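You operate a simulated robot arm through the tools that you are given. There is no shell and no other tool. Be economical: measure what you need, move in short steps, check, and stop when the job is done.

Carry out the task below with a simulated two-armed robot. There is one attempt and no reset: what you move stays moved.

JOB
Wipe the dust out of the steel pan and put it back in the drying cabinet.
Fine: the cabinet is cold. Use the white pad and put it back; rack in, door shut. Set down upright: white pad. What is to be rubbed or washed off counts as gone when no trace of it is left.
Where things are to end (x, y in the base frame): steel pan within 0.05 m of [0.57, -0.45].

It is judged by the outcome, as a careful person would: the job done as asked, and still so three seconds after it is handed in. It fails if anything else is knocked over, pushed out of place, dropped, spilled or broken.

ROBOT AND FRAMES
Two 7-joint arms with two-finger grippers on one trunk, on a base that drives. Base frame: it is fixed to the floor where the robot stands at the start and does not move with it; the origin is under the middle of the robot, x ahead of it, y to its left, z up. Units: m, rad, N and s.
The left shoulder is at the start at [0.024, 0.215, 1.231], the right one opposite. With the tool pointing down near the work surface each hand reaches from about 0.1 to 0.76 m from the robot's upright axis, wherever it stands, measured 20 degrees to its own side. Places, roughly: cabinet rack [0.6, -0.5, 1]; drying cabinet door [0.4, -0.7, 1.1]; heat dial [0.6, -0.2, 1.1]; top of the cabinet rack [0.6, -0.5, 1]. Payload 2.2 kg a hand.
The TCP of each hand is the grasp point between the finger pads, 0.019 m short of the fingertips. In the tool frame z runs along the fingers and y along their closing line. The gripper opens to 0.116 m. The gripper's body begins 0.07 m behind the TCP.
Orientation is told as [roll, pitch, yaw] about the base's x, y, z axes, in that order, counted from this pose: with the fingers straight down and closing along the base's y, the tool's x points along the base's -x, its y along +y and its z along -z.

CONTROLS
- The arms move only by the tool send_rows. It takes "left_targets", "right_targets" or both (then of equal length, played together; a hand with none holds still); each is a list of rows, each an object (a shift or turn left out is 0, a gripper value left out holds the last) with "travel": the shift along the tool's x, y, z in m, a list of three; "dr": the turn, a rotation vector about the tool's x, y, z in rad, a list of three. In form: [{"travel": [tx, ty, tz], "dr": [wx, wy, wz]}, ...]. A call has 1 to 8 rows; each row is the pose to reach, as a shift and turn from the pose commanded when the call began, along the tool's axes at that moment. "left_claw" and "right_claw" are, for a hand that has rows, the finger opening in m, from 0 to 0.116, set as the call begins (left out, the last holds). A row lasts 0.2 s, in which the tool goes at most 0.05 m and 0.15 rad; a call with a longer step from one row to the next is refused whole, and so is a gripper value outside its range. A pose out of reach is approached as far as the arm can. The call stops where the force on the tool passes 90 N (or 10 N more than at its start, if that is more) or the arm is blocked; 0.2 s more then pass. Each finger halts on what it meets, pressing with about 42 N; the grip force reading is that of the motor and also rises with nothing between the fingers. The clock runs only during rows and for 0.2 s after the last one: add rows that repeat a pose to give the fingers time. It gives the time, the measured TCP pose, the force on the tool (base axes), the opening and the grip force at its end, in the units of the frame above (readings bear some noise), with the torque about the TCP (base axes, N m) and any sound that the robot's microphone picked up.
- Cameras (640 x 400 px; columns grow to the right, rows downward): "scene" is now at [0.128, -0.0285, 1.4007]; the picture's right is [-0.30, -0.95, 0.00], its down [-0.54, 0.17, -0.83] and it looks along [0.79, -0.25, -0.56] (base axes); focal length 214 px, centre (320, 200). "left" rides on the left gripper at [0.069, 0.015, -0.097] in its tool frame; the picture's right is [-0.21, 0.98, 0.00], its down [-0.76, -0.17, -0.63] and it looks along [-0.62, -0.14, 0.77] (tool axes); focal length 251 px, centre (320, 200). "right" rides on the right gripper at [0.069, -0.015, -0.097] in its tool frame; the picture's right is [0.21, 0.98, 0.00], its down [-0.76, 0.17, -0.63] and it looks along [-0.62, 0.14, 0.78] (tool axes); focal length 251 px, centre (320, 200). There is no depth. A picture from a camera that has moved, and an enlarged one, comes with that camera's place and axes in the base frame and with its lens.
- grab_frame(camera): a new picture of that camera. No time passes.
- move_column(by): slides the trunk up (or, below 0, down) by that many m; the arms and the scene camera ride with it, the base frame stays. It gives what a move gives, with no picture.
- steer(legs): drives the robot by 1 to 6 legs, each [ahead, left, turn to the left] in m, m and rad, along the robot's own axes; the way and the turn of a leg run together, so that a leg with both is an arc; at most 1.5 m and 3.142 rad a leg. The arms and the cameras ride along, it lands a little off, and it stops where it bumps. It gives what a move gives.
- pan_tilt(pan, tilt): turns the head with the scene camera to pan (to the left, within 1.396 rad either way) and tilt (down, from -0.506 to 1.204), counted from straight ahead of the robot. It gives what a move gives.
- close_up(camera, box): a new picture of the part [left, top, right, bottom] of that camera's present view, enlarged. No time passes.
- job_done(): hands the job in; it is judged then, once.

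Go step by step. Nothing tells you exact positions but the pictures and the camera data: compare them with the known pose of the tool, close in by small moves and look again before you grip or let go. The budget is 120 turns and 100 pictures, counting those below and the enlarged ones. Unless the task says otherwise, let go and move clear before handing in.

The tools are called as name(argument=value, ...) on one line, values as JSON. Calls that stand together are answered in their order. send_rows: Moves the arms, as the interface text tells. Its arguments: {"type":"object","properties":{"left_targets":{"type":"array","items":{"type":"object","properties":{"travel":{"type":"array","items":{"type":"number"}},"dr":{"type":"array","items":{"type":"number"}}}}},"left_claw":{"type":"number"},"right_targets":{"type":"array","items":{"type":"object","properties":{"travel":{"type":"array","items":{"type":"number"}},"dr":{"type":"array","items":{"type":"number"}}}}},"right_claw":{"type":"number"}},"required":[]} The other tools are called the same way: move_column (by) slides the trunk up or down; steer (legs) drives the base; pan_tilt (pan, tilt) turns the head that bears the scene camera; grab_frame (camera) takes a picture; close_up (camera, box) takes an enlarged picture of a part of a camera's view; job_done () hands the job in.

At the start:

```text
time: 0.0
left_position: [0.4811, 0.1456, 1.2996]
left_orientation: [-0.001, 0.001, 0.0]
left_force: [-0.3, -0.6, -0.4]
left_ft_torque: [-0.01, -0.02, 0.01]
left_width: 0.1157
left_grasp_force: 0.1
right_position: [0.4227, -0.2152, 1.2355]
right_orientation: [-0.001, 0.0, 0.001]
right_force: [-1.0, -0.3, 0.3]
right_ft_torque: [0.01, -0.03, -0.03]
right_width: 0.1159
right_grasp_force: 0.2
trunk travel left (down, up): [-0.375, 0.115]
robot x, y, heading: [-0.0023, 0.0013, 0.002]
head pan, tilt: [-0.304, 0.597]
```

scene: 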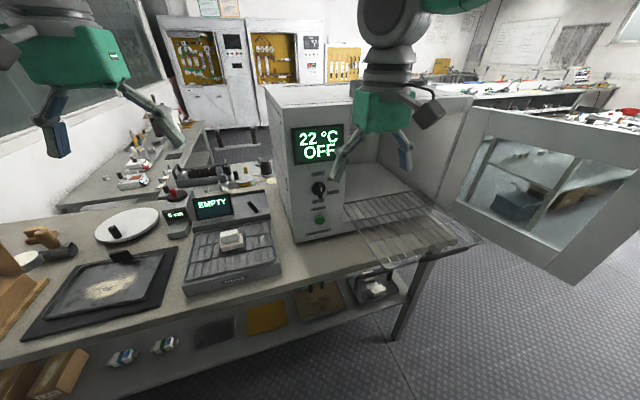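
right: 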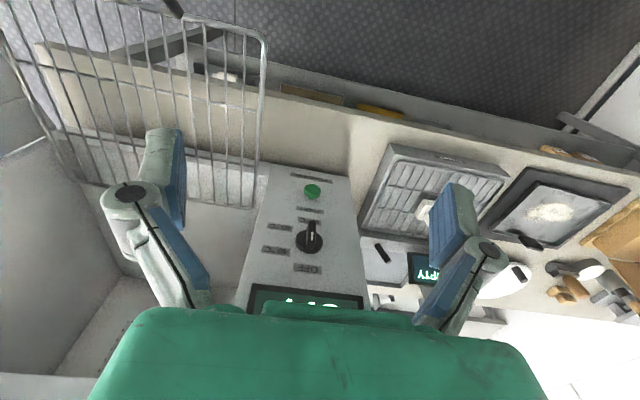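
left: 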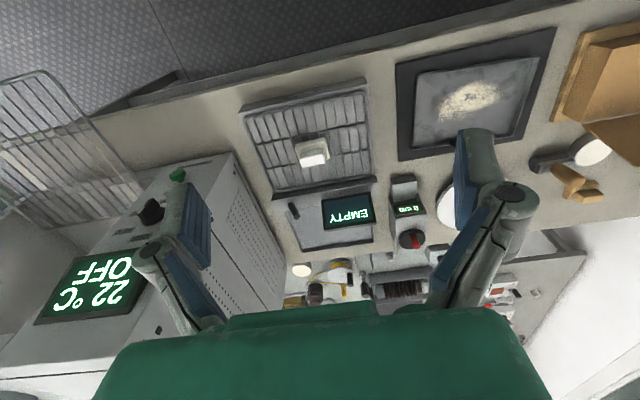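

I see the steel pan with light dust on a dark mat at the left, the white pad on a grated tray, and the cabinet open with its rack pulled out. I'll look closer at each.

close_up(camera="scene", box=[0, 180, 290, 361])

close_up(camera="scene", box=[260, 80, 640, 318])

close_up(camera="left", box=[220, 40, 640, 302])

```text
2.21 times, centred on (145, 270) of scene
camera zoom: at [0.128, -0.0285, 1.4007], right [-0.3, -0.95, 0.0], down [-0.54, 0.17, -0.83], along [0.79, -0.25, -0.56], focal length 473 px, centre (706, 44)
```

zoom: 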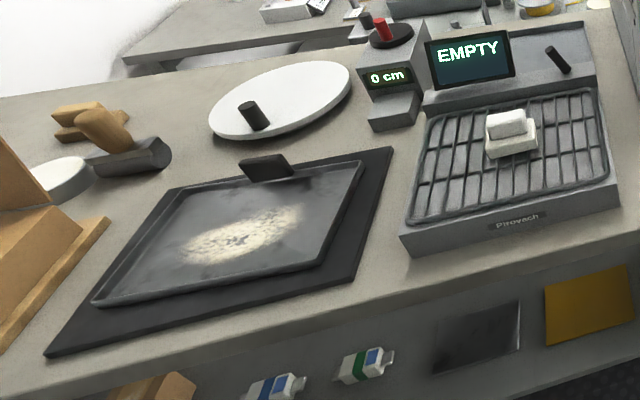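

```text
1.68 times, centred on (450, 199) of scene
camera zoom: at [0.128, -0.0285, 1.4007], right [-0.3, -0.95, 0.0], down [-0.54, 0.17, -0.83], along [0.79, -0.25, -0.56], focal length 360 px, centre (102, 202)
```

zoom: 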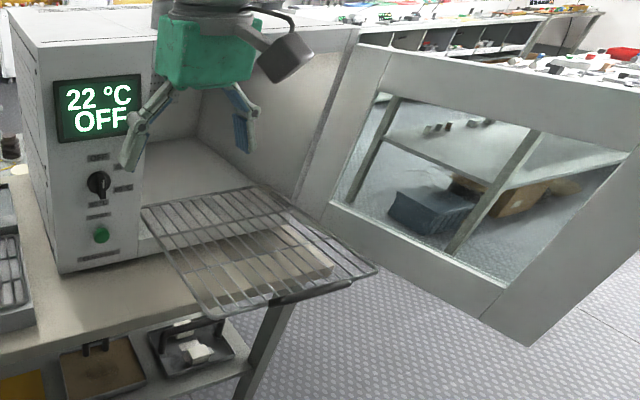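

```text
1.52 times, centred on (430, 171) of left
camera zoom: at [0.4113, 0.1624, 1.3964], right [0.21, 0.98, 0.0], down [0.76, -0.17, 0.63], along [0.62, -0.14, -0.78], focal length 383 px, centre (152, 244)
```

zoom: 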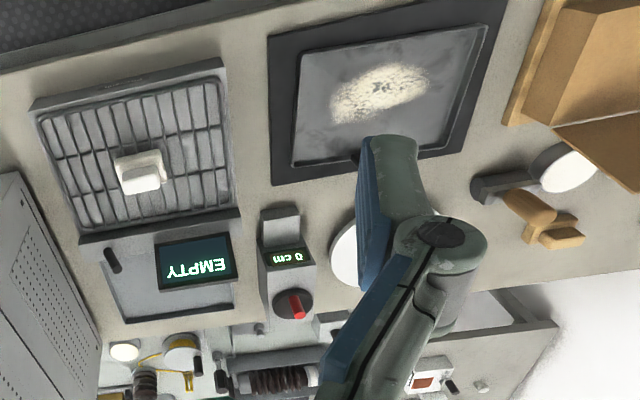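

The pan lies near [0.67, 0.43], the pad near [0.65, 0.09], and the cabinet front is around x 0.62. I need to understand the cabinet and rack geometry, so I turn the head that way.

pan_tilt(pan=-0.75, tilt=0.6)

grab_frame(camera="scene")

pan_tilt(pan=0.4, tilt=0.7)

grab_frame(camera="scene")

```text
time: 0.9
left_position: [0.478, 0.1458, 1.3013]
left_orientation: [-0.001, -0.001, 0.001]
left_force: [1.0, 0.1, 0.0]
left_ft_torque: [-0.01, 0.01, 0.03]
left_width: 0.1157
left_grasp_force: 0.0
right_position: [0.4196, -0.2155, 1.236]
right_orientation: [0.001, -0.003, 0.002]
right_force: [-0.6, 0.5, 0.3]
right_ft_torque: [0.02, 0.0, 0.03]
right_width: 0.1159
right_grasp_force: 0.1
trunk travel left (down, up): [-0.375, 0.115]
robot x, y, heading: [0.004, -0.002, 0.001]
head pan, tilt: [-0.75, 0.6]
```

```text
93 pictures are left
camera scene: at [0.1076, -0.0625, 1.4005], right [-0.68, -0.73, 0.0], down [-0.42, 0.39, -0.82], along [0.6, -0.56, -0.57], focal length 214 px, centre (320, 200)
```

scene: 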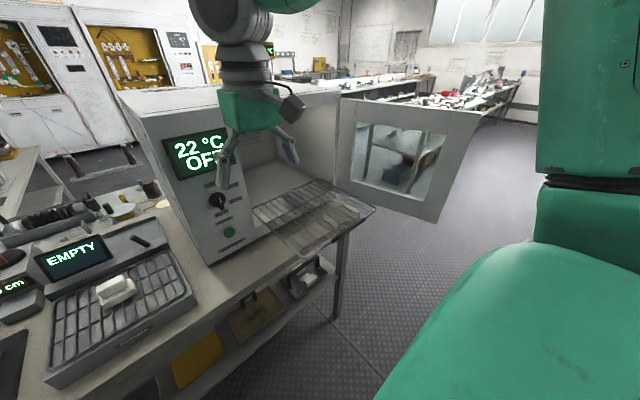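

```text
time: 2.3
left_position: [0.4775, 0.1461, 1.3008]
left_orientation: [-0.001, -0.002, 0.001]
left_force: [-0.2, 0.6, -0.2]
left_ft_torque: [0.0, 0.01, 0.03]
left_width: 0.1161
left_grasp_force: 0.1
right_position: [0.4196, -0.2154, 1.2347]
right_orientation: [0.0, -0.001, 0.001]
right_force: [-0.1, 0.5, -1.0]
right_ft_torque: [0.02, 0.01, 0.03]
right_width: 0.116
right_grasp_force: 0.1
trunk travel left (down, up): [-0.375, 0.115]
robot x, y, heading: [0.0021, 0.0047, -0.003]
head pan, tilt: [0.4, 0.7]
```

```text
92 pictures are left
camera scene: at [0.1217, 0.031, 1.3918], right [0.39, -0.92, 0.0], down [-0.6, -0.25, -0.76], along [0.7, 0.3, -0.65], focal length 214 px, centre (320, 200)
```

scene: 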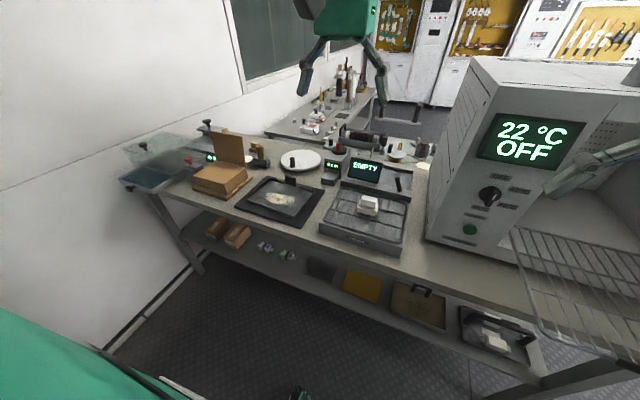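

I see the overall bench. I zoom on the pan, pad and rack in detail.

close_up(camera="scene", box=[180, 130, 340, 230])

close_up(camera="scene", box=[310, 150, 470, 250])

close_up(camera="scene", box=[320, 250, 560, 400])

close_up(camera="right", box=[0, 0, 380, 238])

```text
4.00 times, centred on (260, 180) of scene
camera zoom: at [0.1217, 0.031, 1.3918], right [0.39, -0.92, 0.0], down [-0.6, -0.25, -0.76], along [0.7, 0.3, -0.65], focal length 858 px, centre (560, 280)
```

zoom: 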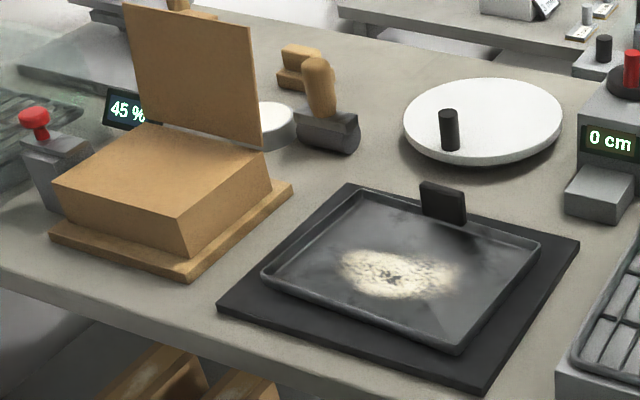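

```text
4.00 times, centred on (390, 200) of scene
camera zoom: at [0.1217, 0.031, 1.3918], right [0.39, -0.92, 0.0], down [-0.6, -0.25, -0.76], along [0.7, 0.3, -0.65], focal length 858 px, centre (40, 200)
```

zoom: 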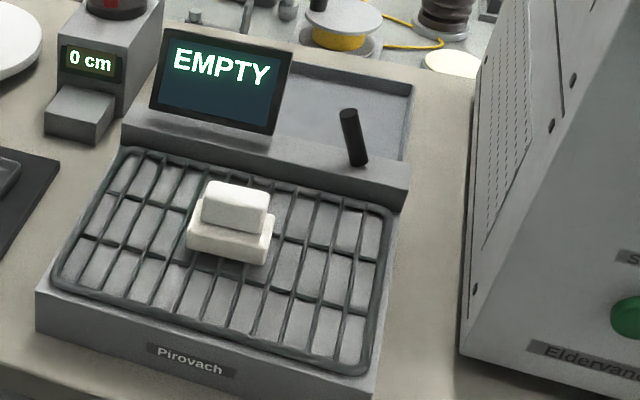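

```text
2.67 times, centred on (440, 325) of scene
camera zoom: at [0.1217, 0.031, 1.3918], right [0.39, -0.92, 0.0], down [-0.6, -0.25, -0.76], along [0.7, 0.3, -0.65], focal length 572 px, centre (0, -133)
```

zoom: 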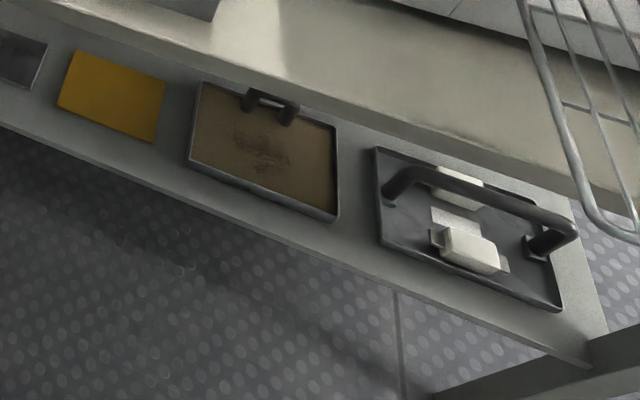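

```text
1.68 times, centred on (190, 119) of right
camera zoom: at [0.3515, -0.2319, 1.3316], right [-0.21, 0.98, 0.0], down [0.76, 0.17, 0.63], along [0.62, 0.14, -0.77], focal length 423 px, centre (538, 336)
```

zoom: 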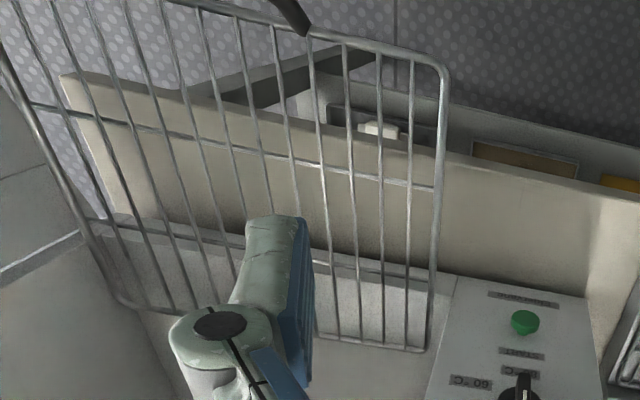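

The handle tab stands on the pan's far edge, and the pad has a grip block on top. The rack is about 0.22 m out (x 0.41–0.69, z ≈ 0.955). I'll use the right arm for everything, so I drive left to face the pan and pad.

steer(legs=[[0, 0.38, 0], [0.06, 0, 0]])

pan_tilt(pan=-0.1, tilt=0.85)

grab_frame(camera="scene")

grab_frame(camera="right")

```text
time: 5.2
left_position: [0.53, 0.5226, 1.3027]
left_orientation: [0.001, -0.007, 0.003]
left_force: [-0.1, -0.4, -1.2]
left_ft_torque: [0.03, 0.01, 0.01]
left_width: 0.1158
left_grasp_force: 0.0
right_position: [0.474, 0.1624, 1.237]
right_orientation: [0.001, -0.004, 0.002]
right_force: [-0.3, 0.1, 0.2]
right_ft_torque: [-0.01, -0.03, 0.01]
right_width: 0.1157
right_grasp_force: 0.0
trunk travel left (down, up): [-0.375, 0.115]
robot x, y, heading: [0.0578, 0.3742, 0.001]
head pan, tilt: [0.4, 0.7]
```

```text
time: 6.2
left_position: [0.5343, 0.5079, 1.3033]
left_orientation: [0.011, -0.004, 0.001]
left_force: [0.3, -0.1, -0.1]
left_ft_torque: [-0.02, 0.02, -0.04]
left_width: 0.1157
left_grasp_force: 0.0
right_position: [0.4766, 0.1478, 1.2335]
right_orientation: [0.01, 0.0, 0.002]
right_force: [-0.2, -0.8, 0.5]
right_ft_torque: [0.03, 0.03, 0.03]
right_width: 0.116
right_grasp_force: 0.1
trunk travel left (down, up): [-0.375, 0.115]
robot x, y, heading: [0.0569, 0.3779, 0.004]
head pan, tilt: [-0.099, 0.85]
```

```text
87 pictures are left
camera scene: at [0.181, 0.3718, 1.3794], right [-0.09, -1.0, 0.0], down [-0.75, 0.07, -0.66], along [0.65, -0.06, -0.75], focal length 214 px, centre (320, 200)
```

scene: 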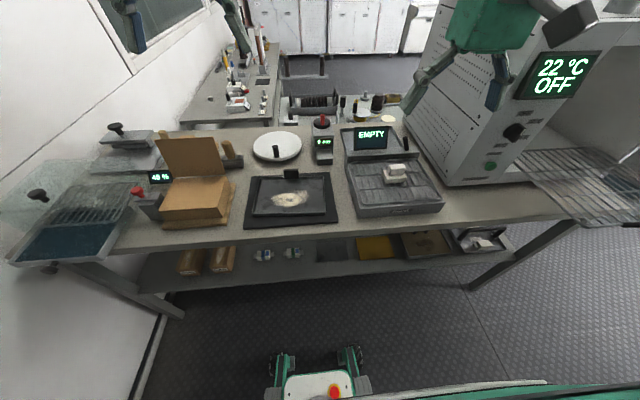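

```text
86 pictures are left
camera right: at [0.4101, 0.1298, 1.3293], right [-0.22, 0.98, 0.01], down [0.75, 0.16, 0.64], along [0.62, 0.15, -0.77], focal length 251 px, centre (320, 200)
```

right: 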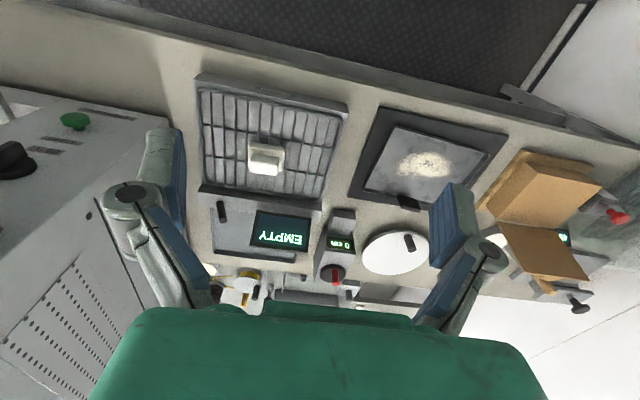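

The pad top lies at about [0.66, 0.09, 0.93]. I move the right hand above it.

send_rows(right_targets=[{"travel": [-0.035, -0.012, 0.02]}, {"travel": [-0.07, -0.023, 0.04]}, {"travel": [-0.105, -0.035, 0.06]}, {"travel": [-0.14, -0.046, 0.085]}, {"travel": [-0.175, -0.055, 0.11]}, {"travel": [-0.18, -0.058, 0.15]}])

grab_frame(camera="right")

grab_frame(camera="scene")

```text
time: 7.6
left_position: [0.5332, 0.5319, 1.3015]
left_orientation: [-0.004, -0.004, 0.005]
left_force: [0.0, 1.9, 0.6]
left_ft_torque: [-0.08, 0.01, -0.05]
left_width: 0.1161
left_grasp_force: 0.1
right_position: [0.657, 0.1163, 1.0874]
right_orientation: [-0.002, -0.003, 0.006]
right_force: [-0.5, 1.1, 0.1]
right_ft_torque: [-0.05, 0.02, -0.01]
right_width: 0.1161
right_grasp_force: 0.0
trunk travel left (down, up): [-0.375, 0.115]
robot x, y, heading: [0.0596, 0.3811, 0.004]
head pan, tilt: [-0.099, 0.85]
```

```text
85 pictures are left
camera right: at [0.589, 0.098, 1.1835], right [-0.22, 0.98, 0.0], down [0.75, 0.17, 0.64], along [0.62, 0.14, -0.77], focal length 251 px, centre (320, 200)
```

right: 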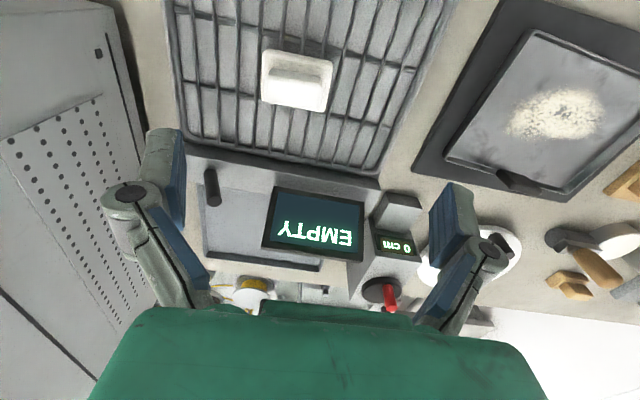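

```text
84 pictures are left
camera scene: at [0.1808, 0.3722, 1.3794], right [-0.1, -1.0, 0.0], down [-0.75, 0.07, -0.66], along [0.65, -0.06, -0.75], focal length 214 px, centre (320, 200)
```

scene: 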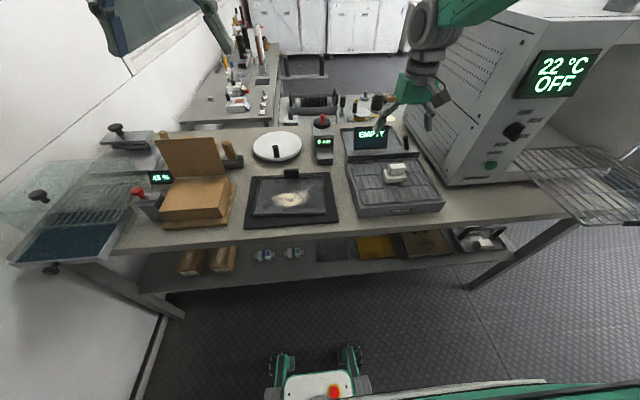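

The pad's grip block is at about [0.652, 0.091], top z about 0.93, aligned with the base axes. I go down part way and check.

send_rows(right_targets=[{"travel": [0.002, -0.012, 0.03]}, {"travel": [0.005, -0.024, 0.065]}, {"travel": [0.005, -0.025, 0.095]}, {"travel": [0.005, -0.025, 0.095]}])

grab_frame(camera="right")

close_up(camera="scene", box=[330, 90, 490, 230])

```text
time: 8.8
left_position: [0.5279, 0.5387, 1.3025]
left_orientation: [-0.008, -0.007, 0.007]
left_force: [0.1, 0.2, -0.8]
left_ft_torque: [-0.03, 0.02, 0.02]
left_width: 0.1157
left_grasp_force: 0.0
right_position: [0.6517, 0.0957, 0.9966]
right_orientation: [-0.004, -0.01, 0.008]
right_force: [-0.3, -0.8, 0.8]
right_ft_torque: [0.0, -0.01, 0.01]
right_width: 0.1161
right_grasp_force: 0.1
trunk travel left (down, up): [-0.375, 0.115]
robot x, y, heading: [0.0587, 0.3787, 0.008]
head pan, tilt: [-0.099, 0.85]
stopped in row 4 (right hand): the arm was blocked; the commanded pose is now the measured one
```

```text
83 pictures are left
camera right: at [0.583, 0.0781, 1.0913], right [-0.22, 0.97, -0.01], down [0.75, 0.18, 0.64], along [0.62, 0.14, -0.77], focal length 251 px, centre (320, 200)
```

right: 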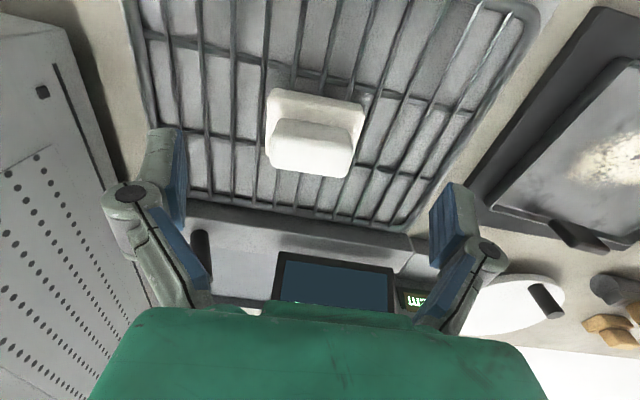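

```text
2.86 times, centred on (410, 160) of scene
camera zoom: at [0.1801, 0.3948, 1.3795], right [-0.09, -1.0, 0.01], down [-0.75, 0.06, -0.66], along [0.65, -0.07, -0.75], focal length 613 px, centre (63, 314)
```

zoom: 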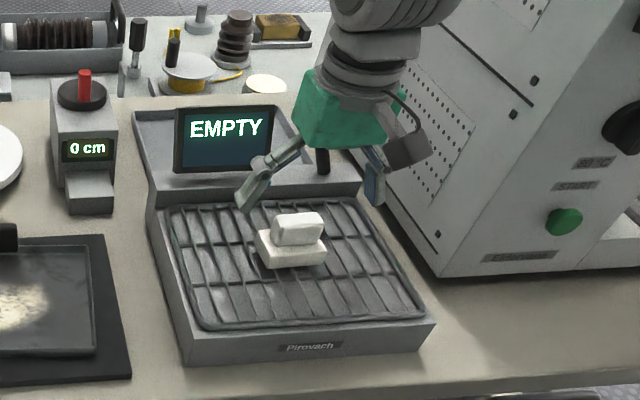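

The arm reports blocked at z 0.997 though nothing is at the fingers, so I look at the rest of the right arm before going further.

pan_tilt(pan=-0.7, tilt=0.4)

grab_frame(camera="scene")

```text
time: 9.8
left_position: [0.5314, 0.5203, 1.3039]
left_orientation: [0.007, -0.003, 0.005]
left_force: [0.1, -0.2, -0.3]
left_ft_torque: [0.0, -0.01, -0.03]
left_width: 0.116
left_grasp_force: 0.0
right_position: [0.6525, 0.0807, 0.9907]
right_orientation: [0.006, -0.005, 0.008]
right_force: [-0.9, -0.7, -0.3]
right_ft_torque: [-0.01, -0.02, -0.01]
right_width: 0.1159
right_grasp_force: 0.0
trunk travel left (down, up): [-0.375, 0.115]
robot x, y, heading: [0.056, 0.3792, 0.006]
head pan, tilt: [-0.7, 0.4]
```

```text
81 pictures are left
camera scene: at [0.175, 0.3251, 1.4187], right [-0.64, -0.77, 0.01], down [-0.3, 0.25, -0.92], along [0.71, -0.59, -0.39], focal length 214 px, centre (320, 200)
```

scene: 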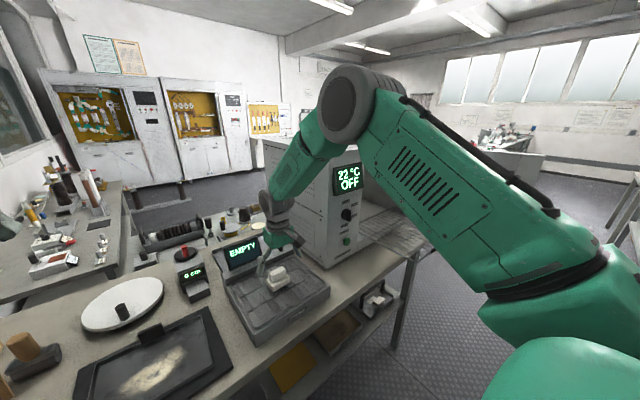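

The right elbow is beside the cabinet's corner and probably touches it. I'll retract the right arm and use the left arm for the pad instead, its elbow side being free.

send_rows(right_targets=[{"travel": [0.0, 0.01, -0.04]}, {"travel": [0.01, 0.02, -0.085]}, {"travel": [0.05, 0.03, -0.11]}, {"travel": [0.085, 0.04, -0.14]}, {"travel": [0.12, 0.045, -0.17]}, {"travel": [0.155, 0.05, -0.2]}, {"travel": [0.185, 0.05, -0.235]}, {"travel": [0.215, 0.05, -0.26]}])

steer(legs=[[0, -0.22, 0]])

pan_tilt(pan=0.2, tilt=0.75)

grab_frame(camera="scene")

grab_frame(camera="left")

```text
time: 11.6
left_position: [0.5282, 0.5119, 1.3036]
left_orientation: [0.012, -0.007, 0.006]
left_force: [-0.4, 0.0, -0.1]
left_ft_torque: [0.1, 0.0, -0.01]
left_width: 0.1161
left_grasp_force: 0.1
right_position: [0.4333, 0.1207, 1.2497]
right_orientation: [0.011, -0.006, 0.007]
right_force: [1.0, 0.1, 0.3]
right_ft_torque: [0.01, -0.01, -0.04]
right_width: 0.116
right_grasp_force: 0.1
trunk travel left (down, up): [-0.375, 0.115]
robot x, y, heading: [0.058, 0.3787, 0.004]
head pan, tilt: [-0.7, 0.4]
```

```text
time: 13.2
left_position: [0.5339, 0.3263, 1.3003]
left_orientation: [-0.014, -0.004, 0.01]
left_force: [-0.4, -0.1, -0.3]
left_ft_torque: [-0.06, 0.02, 0.04]
left_width: 0.116
left_grasp_force: 0.0
right_position: [0.4369, -0.0668, 1.2534]
right_orientation: [-0.013, -0.005, 0.011]
right_force: [-1.0, 0.5, -0.2]
right_ft_torque: [-0.05, 0.01, 0.03]
right_width: 0.1156
right_grasp_force: 0.1
trunk travel left (down, up): [-0.375, 0.115]
robot x, y, heading: [0.0625, 0.1636, 0.004]
head pan, tilt: [-0.7, 0.4]
```

```text
time: 14.4
left_position: [0.5287, 0.2297, 1.3103]
left_orientation: [0.052, -0.008, 0.003]
left_force: [0.6, -4.2, -0.3]
left_ft_torque: [0.31, 0.03, 0.01]
left_width: 0.1161
left_grasp_force: 0.0
right_position: [0.4334, -0.1575, 1.24]
right_orientation: [0.056, -0.009, 0.009]
right_force: [-0.1, -3.5, -0.3]
right_ft_torque: [0.26, 0.01, -0.04]
right_width: 0.1159
right_grasp_force: 0.0
trunk travel left (down, up): [-0.375, 0.115]
robot x, y, heading: [0.0608, 0.1521, 0.006]
head pan, tilt: [0.201, 0.75]
```

```text
80 pictures are left
camera scene: at [0.1857, 0.1154, 1.387], right [0.2, -0.98, -0.04], down [-0.67, -0.11, -0.73], along [0.71, 0.17, -0.68], focal length 214 px, centre (320, 200)
```

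scene: 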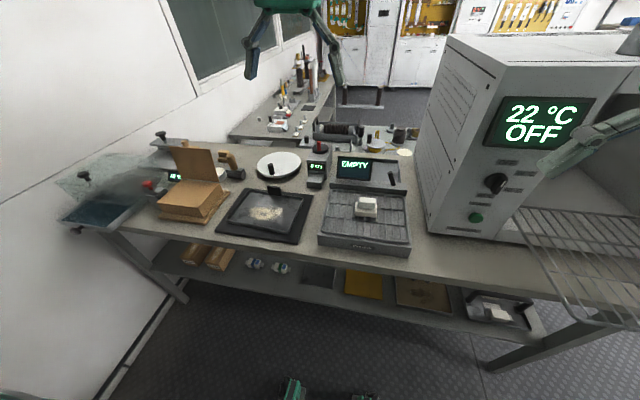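

```text
79 pictures are left
camera left: at [0.4584, 0.241, 1.407], right [0.21, 0.98, 0.05], down [0.75, -0.2, 0.63], along [0.63, -0.09, -0.78], focal length 251 px, centre (320, 200)
```

left: 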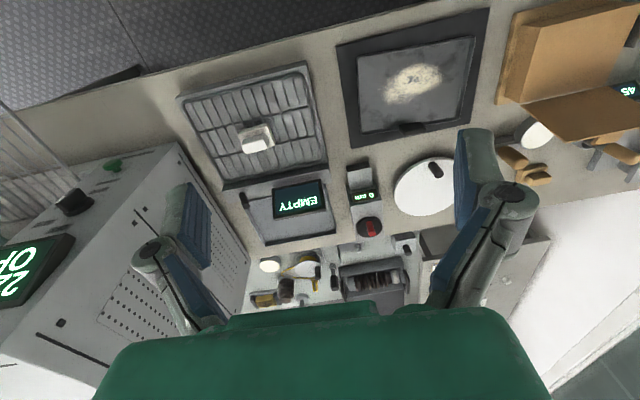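

The robot sways noticeably after driving, so I let it settle with holding rows before measuring.

send_rows(left_targets=[{}, {}, {}, {}, {}, {}, {}, {}])

send_rows(left_targets=[{}, {}, {}, {}, {}, {}, {}, {}])

send_rows(left_targets=[{}, {}, {}, {}, {}, {}, {}, {}])

```text
time: 16.4
left_position: [0.5266, 0.2475, 1.3096]
left_orientation: [0.036, -0.01, 0.004]
left_force: [1.0, -0.1, -0.1]
left_ft_torque: [-0.01, -0.01, -0.03]
left_width: 0.1162
left_grasp_force: 0.0
right_position: [0.4303, -0.1408, 1.244]
right_orientation: [0.04, -0.012, 0.01]
right_force: [0.2, -1.0, -0.7]
right_ft_torque: [0.02, -0.02, 0.0]
right_width: 0.1163
right_grasp_force: 0.1
trunk travel left (down, up): [-0.375, 0.115]
robot x, y, heading: [0.0588, 0.1471, 0.0]
head pan, tilt: [0.201, 0.75]
stopped in row 8 (left hand): the arm was blocked; the commanded pose is now the measured one
```

```text
time: 18.4
left_position: [0.5157, 0.3263, 1.3047]
left_orientation: [-0.024, -0.017, 0.012]
left_force: [-0.4, 2.2, 0.3]
left_ft_torque: [-0.23, 0.03, 0.05]
left_width: 0.1156
left_grasp_force: 0.1
right_position: [0.4216, -0.0641, 1.2643]
right_orientation: [-0.021, -0.024, 0.016]
right_force: [-0.4, 0.6, 0.2]
right_ft_torque: [-0.15, -0.02, 0.01]
right_width: 0.1161
right_grasp_force: 0.0
trunk travel left (down, up): [-0.375, 0.115]
robot x, y, heading: [0.0613, 0.1513, 0.011]
head pan, tilt: [0.201, 0.75]
stopped in row 8 (left hand): the arm was blocked; the commanded pose is now the measured one
```

```text
time: 20.4
left_position: [0.5121, 0.3793, 1.3009]
left_orientation: [-0.059, -0.015, 0.009]
left_force: [0.1, 3.7, 0.0]
left_ft_torque: [-0.36, -0.04, 0.0]
left_width: 0.116
left_grasp_force: 0.1
right_position: [0.4203, -0.0123, 1.273]
right_orientation: [-0.054, -0.026, 0.019]
right_force: [0.1, 2.5, 1.5]
right_ft_torque: [-0.28, 0.02, 0.05]
right_width: 0.116
right_grasp_force: 0.0
trunk travel left (down, up): [-0.375, 0.115]
robot x, y, heading: [0.0575, 0.1565, 0.011]
head pan, tilt: [0.201, 0.75]
stopped in row 8 (left hand): the arm was blocked; the commanded pose is now the measured one
```

The sway does not die down while arm rows play, so I pass time with head moves only and watch whether it damps.

pan_tilt(pan=0.1, tilt=0.75)

pan_tilt(pan=0.2, tilt=0.75)

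pan_tilt(pan=0.1, tilt=0.75)

pan_tilt(pan=0.2, tilt=0.75)

```text
time: 21.1
left_position: [0.5122, 0.3163, 1.3073]
left_orientation: [-0.015, -0.015, 0.005]
left_force: [0.5, -0.5, 0.6]
left_ft_torque: [0.03, -0.01, 0.0]
left_width: 0.1159
left_grasp_force: 0.1
right_position: [0.419, -0.0723, 1.2661]
right_orientation: [-0.007, -0.032, 0.017]
right_force: [-0.8, -0.4, 0.4]
right_ft_torque: [0.01, -0.04, -0.01]
right_width: 0.1162
right_grasp_force: 0.1
trunk travel left (down, up): [-0.375, 0.115]
robot x, y, heading: [0.0599, 0.1503, 0.012]
head pan, tilt: [0.099, 0.75]
```

```text
time: 21.8
left_position: [0.515, 0.2561, 1.3131]
left_orientation: [0.026, -0.021, 0.002]
left_force: [-0.5, -2.1, -0.4]
left_ft_torque: [0.21, -0.03, -0.03]
left_width: 0.116
left_grasp_force: 0.0
right_position: [0.4225, -0.1314, 1.2536]
right_orientation: [0.031, -0.018, 0.011]
right_force: [-0.3, -2.9, 0.4]
right_ft_torque: [0.19, -0.03, -0.03]
right_width: 0.116
right_grasp_force: 0.1
trunk travel left (down, up): [-0.375, 0.115]
robot x, y, heading: [0.0585, 0.1358, 0.01]
head pan, tilt: [0.201, 0.75]
```

```text
time: 22.5
left_position: [0.519, 0.3458, 1.2996]
left_orientation: [-0.037, -0.009, -0.001]
left_force: [1.1, -0.1, -1.1]
left_ft_torque: [0.01, 0.07, 0.01]
left_width: 0.1157
left_grasp_force: 0.0
right_position: [0.4207, -0.0436, 1.2574]
right_orientation: [-0.031, 0.0, 0.009]
right_force: [-0.2, -0.8, -2.5]
right_ft_torque: [0.04, -0.02, 0.02]
right_width: 0.1158
right_grasp_force: 0.1
trunk travel left (down, up): [-0.375, 0.115]
robot x, y, heading: [0.0588, 0.1618, 0.006]
head pan, tilt: [0.099, 0.75]
```

```text
time: 23.1
left_position: [0.5126, 0.3698, 1.3045]
left_orientation: [-0.051, -0.019, 0.008]
left_force: [-0.9, 1.2, 1.1]
left_ft_torque: [-0.1, -0.02, -0.02]
left_width: 0.1161
left_grasp_force: 0.0
right_position: [0.4185, -0.0209, 1.2743]
right_orientation: [-0.044, -0.033, 0.019]
right_force: [-1.0, 0.8, 0.5]
right_ft_torque: [-0.04, -0.05, 0.04]
right_width: 0.1162
right_grasp_force: 0.1
trunk travel left (down, up): [-0.375, 0.115]
robot x, y, heading: [0.0625, 0.1566, 0.008]
head pan, tilt: [0.201, 0.75]
```

The whole robot rocks side to side by about ±0.05 rad. Lowering the trunk should lower the centre of mass and calm it.

move_column(by=-0.12)

pan_tilt(pan=0.2, tilt=0.75)

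pan_tilt(pan=0.2, tilt=0.75)

pan_tilt(pan=0.2, tilt=0.75)

pan_tilt(pan=0.2, tilt=0.75)

```text
time: 24.6
left_position: [0.5171, 0.2575, 1.1927]
left_orientation: [0.027, -0.018, 0.003]
left_force: [0.6, -3.3, 0.4]
left_ft_torque: [0.34, 0.02, -0.02]
left_width: 0.1157
left_grasp_force: 0.1
right_position: [0.4253, -0.1292, 1.1359]
right_orientation: [0.032, -0.024, 0.014]
right_force: [-0.4, -2.7, 0.3]
right_ft_torque: [0.28, 0.03, 0.0]
right_width: 0.1159
right_grasp_force: 0.1
trunk travel left (down, up): [-0.255, 0.235]
robot x, y, heading: [0.0572, 0.1422, 0.012]
head pan, tilt: [0.201, 0.75]
```

```text
time: 25.2
left_position: [0.5159, 0.333, 1.1814]
left_orientation: [-0.028, -0.01, 0.001]
left_force: [0.1, -0.4, -1.3]
left_ft_torque: [-0.07, -0.03, -0.01]
left_width: 0.1159
left_grasp_force: 0.0
right_position: [0.4217, -0.0557, 1.1374]
right_orientation: [-0.022, -0.003, 0.009]
right_force: [-0.3, 0.4, -1.1]
right_ft_torque: [-0.02, 0.02, 0.0]
right_width: 0.1158
right_grasp_force: 0.0
trunk travel left (down, up): [-0.255, 0.235]
robot x, y, heading: [0.061, 0.1543, 0.004]
head pan, tilt: [0.201, 0.75]
```

```text
time: 25.8
left_position: [0.5123, 0.3611, 1.185]
left_orientation: [-0.048, -0.022, 0.008]
left_force: [0.6, 1.4, 0.9]
left_ft_torque: [-0.17, 0.0, 0.04]
left_width: 0.1162
left_grasp_force: 0.1
right_position: [0.4184, -0.0298, 1.1545]
right_orientation: [-0.042, -0.035, 0.021]
right_force: [-1.6, 1.2, 0.7]
right_ft_torque: [-0.08, -0.04, -0.02]
right_width: 0.1158
right_grasp_force: 0.0
trunk travel left (down, up): [-0.255, 0.235]
robot x, y, heading: [0.061, 0.1598, 0.01]
head pan, tilt: [0.201, 0.75]
```

```text
time: 26.4
left_position: [0.5175, 0.2652, 1.1902]
left_orientation: [0.023, -0.015, 0.006]
left_force: [1.4, -3.0, -0.2]
left_ft_torque: [0.28, 0.06, -0.02]
left_width: 0.116
left_grasp_force: 0.1
right_position: [0.4251, -0.1221, 1.1359]
right_orientation: [0.028, -0.027, 0.014]
right_force: [0.1, -2.1, 0.4]
right_ft_torque: [0.22, 0.03, -0.02]
right_width: 0.1158
right_grasp_force: 0.1
trunk travel left (down, up): [-0.255, 0.235]
robot x, y, heading: [0.0609, 0.1378, 0.014]
head pan, tilt: [0.201, 0.75]
```

```text
time: 27.0
left_position: [0.5151, 0.3247, 1.1852]
left_orientation: [-0.021, -0.017, 0.004]
left_force: [-1.0, 1.1, 1.3]
left_ft_torque: [-0.05, -0.05, 0.01]
left_width: 0.1159
left_grasp_force: 0.1
right_position: [0.4227, -0.0645, 1.1377]
right_orientation: [-0.014, -0.005, 0.015]
right_force: [-0.5, 1.2, -0.3]
right_ft_torque: [-0.02, 0.03, 0.0]
right_width: 0.1164
right_grasp_force: 0.2
trunk travel left (down, up): [-0.255, 0.235]
robot x, y, heading: [0.0628, 0.15, 0.009]
head pan, tilt: [0.201, 0.75]
```

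The rocking is slowly damping; I let more time pass with wide head swings.

pan_tilt(pan=-1.3, tilt=0.75)

pan_tilt(pan=1.3, tilt=0.75)

pan_tilt(pan=-1.3, tilt=0.75)

pan_tilt(pan=1.3, tilt=0.75)

pan_tilt(pan=0.1, tilt=0.75)

pan_tilt(pan=0.1, tilt=0.75)

pan_tilt(pan=0.1, tilt=0.75)

```text
time: 28.6
left_position: [0.5169, 0.374, 1.1811]
left_orientation: [-0.056, -0.014, 0.008]
left_force: [-0.4, 3.4, 0.4]
left_ft_torque: [-0.33, 0.02, 0.0]
left_width: 0.1163
left_grasp_force: 0.0
right_position: [0.4241, -0.0185, 1.151]
right_orientation: [-0.05, -0.022, 0.015]
right_force: [1.4, 3.1, -0.1]
right_ft_torque: [-0.28, 0.09, 0.0]
right_width: 0.1161
right_grasp_force: 0.1
trunk travel left (down, up): [-0.255, 0.235]
robot x, y, heading: [0.0632, 0.1612, 0.011]
head pan, tilt: [-1.3, 0.75]
```

```text
time: 31.0
left_position: [0.5139, 0.3013, 1.186]
left_orientation: [-0.004, -0.013, 0.007]
left_force: [0.8, 0.0, -0.9]
left_ft_torque: [0.07, 0.02, -0.02]
left_width: 0.1158
left_grasp_force: 0.0
right_position: [0.4203, -0.0881, 1.1419]
right_orientation: [0.004, -0.031, 0.017]
right_force: [-0.9, -0.8, -1.1]
right_ft_torque: [-0.02, -0.06, -0.03]
right_width: 0.116
right_grasp_force: 0.1
trunk travel left (down, up): [-0.255, 0.235]
robot x, y, heading: [0.06, 0.1453, 0.015]
head pan, tilt: [1.3, 0.75]
```

```text
time: 33.3
left_position: [0.5148, 0.2887, 1.1907]
left_orientation: [0.003, -0.019, 0.001]
left_force: [-0.9, -0.4, 0.3]
left_ft_torque: [0.09, -0.02, 0.01]
left_width: 0.1162
left_grasp_force: 0.2
right_position: [0.4207, -0.0989, 1.1358]
right_orientation: [0.011, -0.011, 0.011]
right_force: [-1.0, -0.7, -0.5]
right_ft_torque: [0.02, 0.0, -0.01]
right_width: 0.1159
right_grasp_force: 0.0
trunk travel left (down, up): [-0.255, 0.235]
robot x, y, heading: [0.0581, 0.1461, 0.009]
head pan, tilt: [-1.3, 0.75]
```

```text
time: 35.6
left_position: [0.5142, 0.3747, 1.1803]
left_orientation: [-0.058, -0.016, 0.01]
left_force: [0.1, 2.1, -0.1]
left_ft_torque: [-0.22, 0.05, -0.01]
left_width: 0.116
left_grasp_force: 0.1
right_position: [0.4209, -0.0175, 1.1545]
right_orientation: [-0.053, -0.03, 0.019]
right_force: [-0.4, 1.3, -0.3]
right_ft_torque: [-0.13, -0.03, 0.04]
right_width: 0.116
right_grasp_force: 0.1
trunk travel left (down, up): [-0.255, 0.235]
robot x, y, heading: [0.0603, 0.1619, 0.009]
head pan, tilt: [1.3, 0.75]
```

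```text
time: 37.0
left_position: [0.5163, 0.271, 1.1902]
left_orientation: [0.017, -0.015, 0.005]
left_force: [0.6, -1.4, 0.0]
left_ft_torque: [0.19, 0.05, 0.0]
left_width: 0.1161
left_grasp_force: 0.1
right_position: [0.4241, -0.1163, 1.1374]
right_orientation: [0.025, -0.029, 0.016]
right_force: [0.2, -0.8, 0.7]
right_ft_torque: [0.17, 0.08, 0.0]
right_width: 0.1159
right_grasp_force: 0.0
trunk travel left (down, up): [-0.255, 0.235]
robot x, y, heading: [0.0566, 0.1421, 0.015]
head pan, tilt: [0.099, 0.75]
```

```text
time: 37.6
left_position: [0.5135, 0.313, 1.1892]
left_orientation: [-0.013, -0.017, 0.002]
left_force: [-0.3, 0.6, 1.3]
left_ft_torque: [-0.04, -0.01, 0.04]
left_width: 0.1158
left_grasp_force: 0.0
right_position: [0.4205, -0.0747, 1.1373]
right_orientation: [-0.008, -0.007, 0.014]
right_force: [0.3, 0.2, 0.0]
right_ft_torque: [-0.04, -0.03, 0.0]
right_width: 0.1159
right_grasp_force: 0.1
trunk travel left (down, up): [-0.255, 0.235]
robot x, y, heading: [0.0586, 0.1485, 0.007]
head pan, tilt: [0.099, 0.75]
```

```text
time: 38.2
left_position: [0.515, 0.3729, 1.1815]
left_orientation: [-0.053, -0.016, 0.009]
left_force: [-0.4, 1.9, -0.1]
left_ft_torque: [-0.22, 0.03, -0.02]
left_width: 0.1158
left_grasp_force: 0.0
right_position: [0.4201, -0.02, 1.1543]
right_orientation: [-0.051, -0.032, 0.019]
right_force: [-0.2, 1.6, 0.4]
right_ft_torque: [-0.09, 0.01, 0.02]
right_width: 0.1157
right_grasp_force: 0.1
trunk travel left (down, up): [-0.255, 0.235]
robot x, y, heading: [0.0616, 0.1654, 0.009]
head pan, tilt: [0.099, 0.75]
```

The rocking is sustained. My first drive ended with a forward leg and was calmer, so I try a tiny forward leg and watch.

steer(legs=[[0.03, 0, 0], [-0.03, 0, 0]])

pan_tilt(pan=0.1, tilt=0.75)

pan_tilt(pan=0.1, tilt=0.75)

pan_tilt(pan=0.1, tilt=0.75)

pan_tilt(pan=0.1, tilt=0.75)

```text
time: 39.5
left_position: [0.5178, 0.2779, 1.1915]
left_orientation: [0.01, -0.019, 0.002]
left_force: [-0.2, -0.9, 0.1]
left_ft_torque: [0.16, -0.03, 0.02]
left_width: 0.1162
left_grasp_force: 0.2
right_position: [0.4249, -0.1083, 1.132]
right_orientation: [0.019, -0.003, 0.011]
right_force: [0.0, -1.1, -1.0]
right_ft_torque: [0.06, -0.01, -0.04]
right_width: 0.1157
right_grasp_force: 0.1
trunk travel left (down, up): [-0.255, 0.235]
robot x, y, heading: [0.0627, 0.1425, 0.012]
head pan, tilt: [0.099, 0.75]
```

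```text
time: 40.1
left_position: [0.5112, 0.3392, 1.1868]
left_orientation: [-0.035, -0.022, 0.005]
left_force: [-0.2, 2.8, 0.2]
left_ft_torque: [-0.23, -0.02, -0.01]
left_width: 0.1158
left_grasp_force: 0.1
right_position: [0.4169, -0.0507, 1.1403]
right_orientation: [-0.028, 0.001, 0.015]
right_force: [-1.1, 1.5, -0.9]
right_ft_torque: [-0.19, -0.03, -0.01]
right_width: 0.1163
right_grasp_force: 0.0
trunk travel left (down, up): [-0.255, 0.235]
robot x, y, heading: [0.0632, 0.1511, 0.007]
head pan, tilt: [0.099, 0.75]
```

```text
time: 40.7
left_position: [0.5099, 0.2879, 1.1922]
left_orientation: [0.001, -0.023, -0.001]
left_force: [-0.1, -0.1, 0.5]
left_ft_torque: [0.02, 0.0, 0.01]
left_width: 0.116
left_grasp_force: 0.0
right_position: [0.415, -0.0986, 1.1383]
right_orientation: [0.01, -0.016, 0.011]
right_force: [-1.1, 0.5, 0.3]
right_ft_torque: [0.0, -0.01, 0.0]
right_width: 0.1163
right_grasp_force: 0.0
trunk travel left (down, up): [-0.255, 0.235]
robot x, y, heading: [0.0655, 0.1424, 0.013]
head pan, tilt: [0.099, 0.75]
```

```text
time: 41.3
left_position: [0.5118, 0.2408, 1.1951]
left_orientation: [0.035, -0.026, -0.005]
left_force: [0.3, -3.0, -0.1]
left_ft_torque: [0.19, -0.02, -0.02]
left_width: 0.1157
left_grasp_force: 0.0
right_position: [0.4196, -0.1434, 1.1233]
right_orientation: [0.044, 0.008, 0.007]
right_force: [-0.1, -1.5, 0.9]
right_ft_torque: [0.11, -0.02, -0.02]
right_width: 0.1159
right_grasp_force: 0.1
trunk travel left (down, up): [-0.255, 0.235]
robot x, y, heading: [0.0611, 0.1355, 0.009]
head pan, tilt: [0.099, 0.75]
```

```text
time: 41.9
left_position: [0.5139, 0.3283, 1.1849]
left_orientation: [-0.029, -0.019, -0.001]
left_force: [1.1, -0.1, 0.0]
left_ft_torque: [-0.02, 0.14, 0.05]
left_width: 0.116
left_grasp_force: 0.1
right_position: [0.4191, -0.0606, 1.135]
right_orientation: [-0.023, 0.011, 0.009]
right_force: [-0.3, 0.1, -0.9]
right_ft_torque: [-0.05, 0.01, 0.03]
right_width: 0.116
right_grasp_force: 0.2
trunk travel left (down, up): [-0.255, 0.235]
robot x, y, heading: [0.06, 0.1539, 0.008]
head pan, tilt: [0.099, 0.75]
```

The right wrist pitch oscillates independently of the left, so perhaps the right arm itself is touching something. I look at it.

pan_tilt(pan=-0.7, tilt=0.4)

grab_frame(camera="scene")

pan_tilt(pan=-1.2, tilt=0.8)

grab_frame(camera="scene")

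```text
time: 43.0
left_position: [0.5113, 0.2431, 1.1949]
left_orientation: [0.033, -0.023, -0.004]
left_force: [0.5, -2.6, -0.7]
left_ft_torque: [0.19, -0.04, -0.03]
left_width: 0.1161
left_grasp_force: 0.0
right_position: [0.4182, -0.1415, 1.1226]
right_orientation: [0.043, 0.009, 0.008]
right_force: [-1.2, -1.8, -0.1]
right_ft_torque: [0.14, -0.03, 0.0]
right_width: 0.1162
right_grasp_force: 0.0
trunk travel left (down, up): [-0.255, 0.235]
robot x, y, heading: [0.0622, 0.1346, 0.009]
head pan, tilt: [-0.7, 0.4]
```

```text
78 pictures are left
camera scene: at [0.1752, 0.0467, 1.2972], right [-0.64, -0.77, -0.01], down [-0.3, 0.27, -0.92], along [0.71, -0.58, -0.4], focal length 214 px, centre (320, 200)
```

scene: 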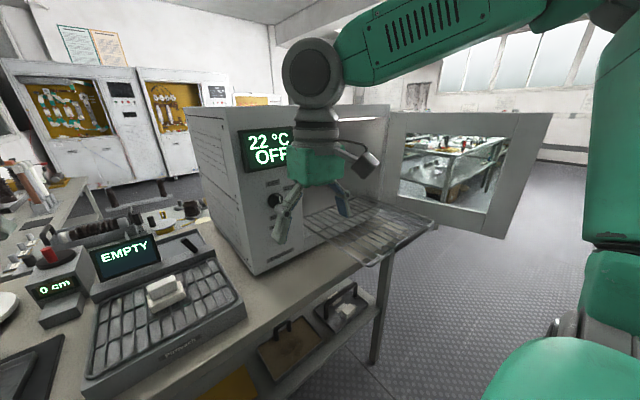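

```text
time: 43.9
left_position: [0.5131, 0.2346, 1.1964]
left_orientation: [0.04, -0.022, -0.005]
left_force: [-0.3, -0.4, 0.5]
left_ft_torque: [0.13, 0.01, -0.03]
left_width: 0.1163
left_grasp_force: 0.1
right_position: [0.4197, -0.1479, 1.123]
right_orientation: [0.05, 0.004, 0.007]
right_force: [-0.3, -0.8, 0.9]
right_ft_torque: [0.07, 0.0, -0.01]
right_width: 0.1158
right_grasp_force: 0.0
trunk travel left (down, up): [-0.255, 0.235]
robot x, y, heading: [0.064, 0.1287, 0.009]
head pan, tilt: [-1.201, 0.799]
```

```text
77 pictures are left
camera scene: at [0.134, 0.0139, 1.2604], right [-0.93, -0.37, -0.01], down [-0.27, 0.69, -0.67], along [0.26, -0.62, -0.74], focal length 214 px, centre (320, 200)
```

scene: 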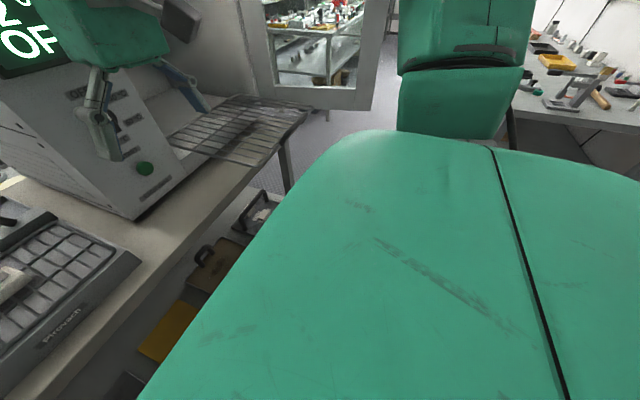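

Nothing touches the arm; it's a free rocking of the robot on its base with a period of roughly 0.9 s. I sample it finely to learn its phase so that I can cancel it.

send_rows(left_targets=[{}])

send_rows(left_targets=[{}])

send_rows(left_targets=[{}])

send_rows(left_targets=[{}])

send_rows(left_targets=[{}])

send_rows(left_targets=[{}])

send_rows(left_targets=[{}])

send_rows(left_targets=[{}])

```text
time: 44.5
left_position: [0.5122, 0.3393, 1.1871]
left_orientation: [-0.032, -0.019, 0.004]
left_force: [-0.1, 0.8, 0.0]
left_ft_torque: [-0.11, 0.04, 0.02]
left_width: 0.116
left_grasp_force: 0.0
right_position: [0.419, -0.0498, 1.1373]
right_orientation: [-0.027, 0.002, 0.015]
right_force: [0.5, 0.1, 0.1]
right_ft_torque: [-0.09, 0.02, 0.01]
right_width: 0.116
right_grasp_force: 0.0
trunk travel left (down, up): [-0.255, 0.235]
robot x, y, heading: [0.0617, 0.1539, 0.011]
head pan, tilt: [-1.201, 0.799]
stopped in row 1 (left hand): the arm was blocked; the commanded pose is now the measured one
```

```text
time: 45.1
left_position: [0.5087, 0.3473, 1.1879]
left_orientation: [-0.042, -0.025, 0.002]
left_force: [-0.4, 2.4, 0.5]
left_ft_torque: [-0.19, -0.02, -0.02]
left_width: 0.1158
left_grasp_force: 0.1
right_position: [0.4136, -0.0409, 1.1467]
right_orientation: [-0.035, -0.017, 0.018]
right_force: [-0.2, 1.3, 0.7]
right_ft_torque: [-0.09, 0.02, 0.04]
right_width: 0.116
right_grasp_force: 0.2
trunk travel left (down, up): [-0.255, 0.235]
robot x, y, heading: [0.0625, 0.1499, 0.007]
head pan, tilt: [-1.201, 0.799]
stopped in row 1 (left hand): the arm was blocked; the commanded pose is now the measured one
```

```text
time: 45.7
left_position: [0.5054, 0.2611, 1.1972]
left_orientation: [0.022, -0.028, -0.007]
left_force: [-0.3, -3.3, -0.5]
left_ft_torque: [0.22, -0.02, 0.02]
left_width: 0.1158
left_grasp_force: 0.1
right_position: [0.4124, -0.123, 1.1277]
right_orientation: [0.029, 0.006, 0.01]
right_force: [-0.5, -1.6, 0.1]
right_ft_torque: [0.14, -0.01, 0.01]
right_width: 0.116
right_grasp_force: 0.0
trunk travel left (down, up): [-0.255, 0.235]
robot x, y, heading: [0.0609, 0.1397, 0.003]
head pan, tilt: [-1.201, 0.799]
stopped in row 1 (left hand): the arm was blocked; the commanded pose is now the measured one
```

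```text
time: 46.3
left_position: [0.5037, 0.3005, 1.1955]
left_orientation: [-0.008, -0.029, -0.001]
left_force: [0.9, -0.8, 0.4]
left_ft_torque: [0.04, -0.03, 0.01]
left_width: 0.1161
left_grasp_force: 0.0
right_position: [0.411, -0.0848, 1.1285]
right_orientation: [0.001, 0.017, 0.012]
right_force: [-0.5, -1.3, -0.3]
right_ft_torque: [-0.01, 0.03, 0.03]
right_width: 0.1159
right_grasp_force: 0.3
trunk travel left (down, up): [-0.255, 0.235]
robot x, y, heading: [0.0608, 0.1509, 0.007]
head pan, tilt: [-1.201, 0.799]
stopped in row 1 (left hand): the arm was blocked; the commanded pose is now the measured one
```

```text
time: 46.7
left_position: [0.5056, 0.3051, 1.194]
left_orientation: [-0.007, -0.028, 0.001]
left_force: [-0.5, 0.5, -0.3]
left_ft_torque: [0.01, 0.01, 0.0]
left_width: 0.1161
left_grasp_force: 0.1
right_position: [0.4109, -0.0821, 1.1345]
right_orientation: [-0.001, 0.001, 0.013]
right_force: [-0.3, -0.4, 0.3]
right_ft_torque: [-0.03, -0.03, 0.0]
right_width: 0.1159
right_grasp_force: 0.0
trunk travel left (down, up): [-0.255, 0.235]
robot x, y, heading: [0.0614, 0.1526, 0.005]
head pan, tilt: [-1.201, 0.799]
```

```text
time: 47.1
left_position: [0.5045, 0.3146, 1.1925]
left_orientation: [-0.017, -0.028, 0.001]
left_force: [0.0, 0.4, 0.6]
left_ft_torque: [-0.06, -0.03, 0.02]
left_width: 0.116
left_grasp_force: 0.1
right_position: [0.4121, -0.0725, 1.1307]
right_orientation: [-0.008, 0.018, 0.012]
right_force: [-0.1, -0.5, -1.1]
right_ft_torque: [-0.02, 0.03, -0.01]
right_width: 0.1162
right_grasp_force: 0.1
trunk travel left (down, up): [-0.255, 0.235]
robot x, y, heading: [0.063, 0.1506, 0.006]
head pan, tilt: [-1.201, 0.799]
```

```text
time: 47.5
left_position: [0.5028, 0.2906, 1.1946]
left_orientation: [0.001, -0.028, -0.001]
left_force: [-0.7, -0.5, -0.9]
left_ft_torque: [0.05, -0.03, -0.02]
left_width: 0.1159
left_grasp_force: 0.0
right_position: [0.4108, -0.0961, 1.1325]
right_orientation: [0.009, 0.002, 0.012]
right_force: [0.5, -0.2, 0.2]
right_ft_torque: [0.08, 0.0, -0.03]
right_width: 0.1159
right_grasp_force: 0.1
trunk travel left (down, up): [-0.255, 0.235]
robot x, y, heading: [0.0644, 0.1414, 0.009]
head pan, tilt: [-1.201, 0.799]
```

```text
time: 47.9
left_position: [0.5039, 0.328, 1.1917]
left_orientation: [-0.028, -0.03, 0.001]
left_force: [0.3, -0.4, -0.4]
left_ft_torque: [-0.07, -0.03, 0.03]
left_width: 0.1163
left_grasp_force: 0.1
right_position: [0.4121, -0.0606, 1.1334]
right_orientation: [-0.019, 0.016, 0.013]
right_force: [-0.6, 1.2, 0.0]
right_ft_torque: [-0.05, -0.01, 0.01]
right_width: 0.116
right_grasp_force: 0.1
trunk travel left (down, up): [-0.255, 0.235]
robot x, y, heading: [0.0623, 0.1518, 0.015]
head pan, tilt: [-1.201, 0.799]
```

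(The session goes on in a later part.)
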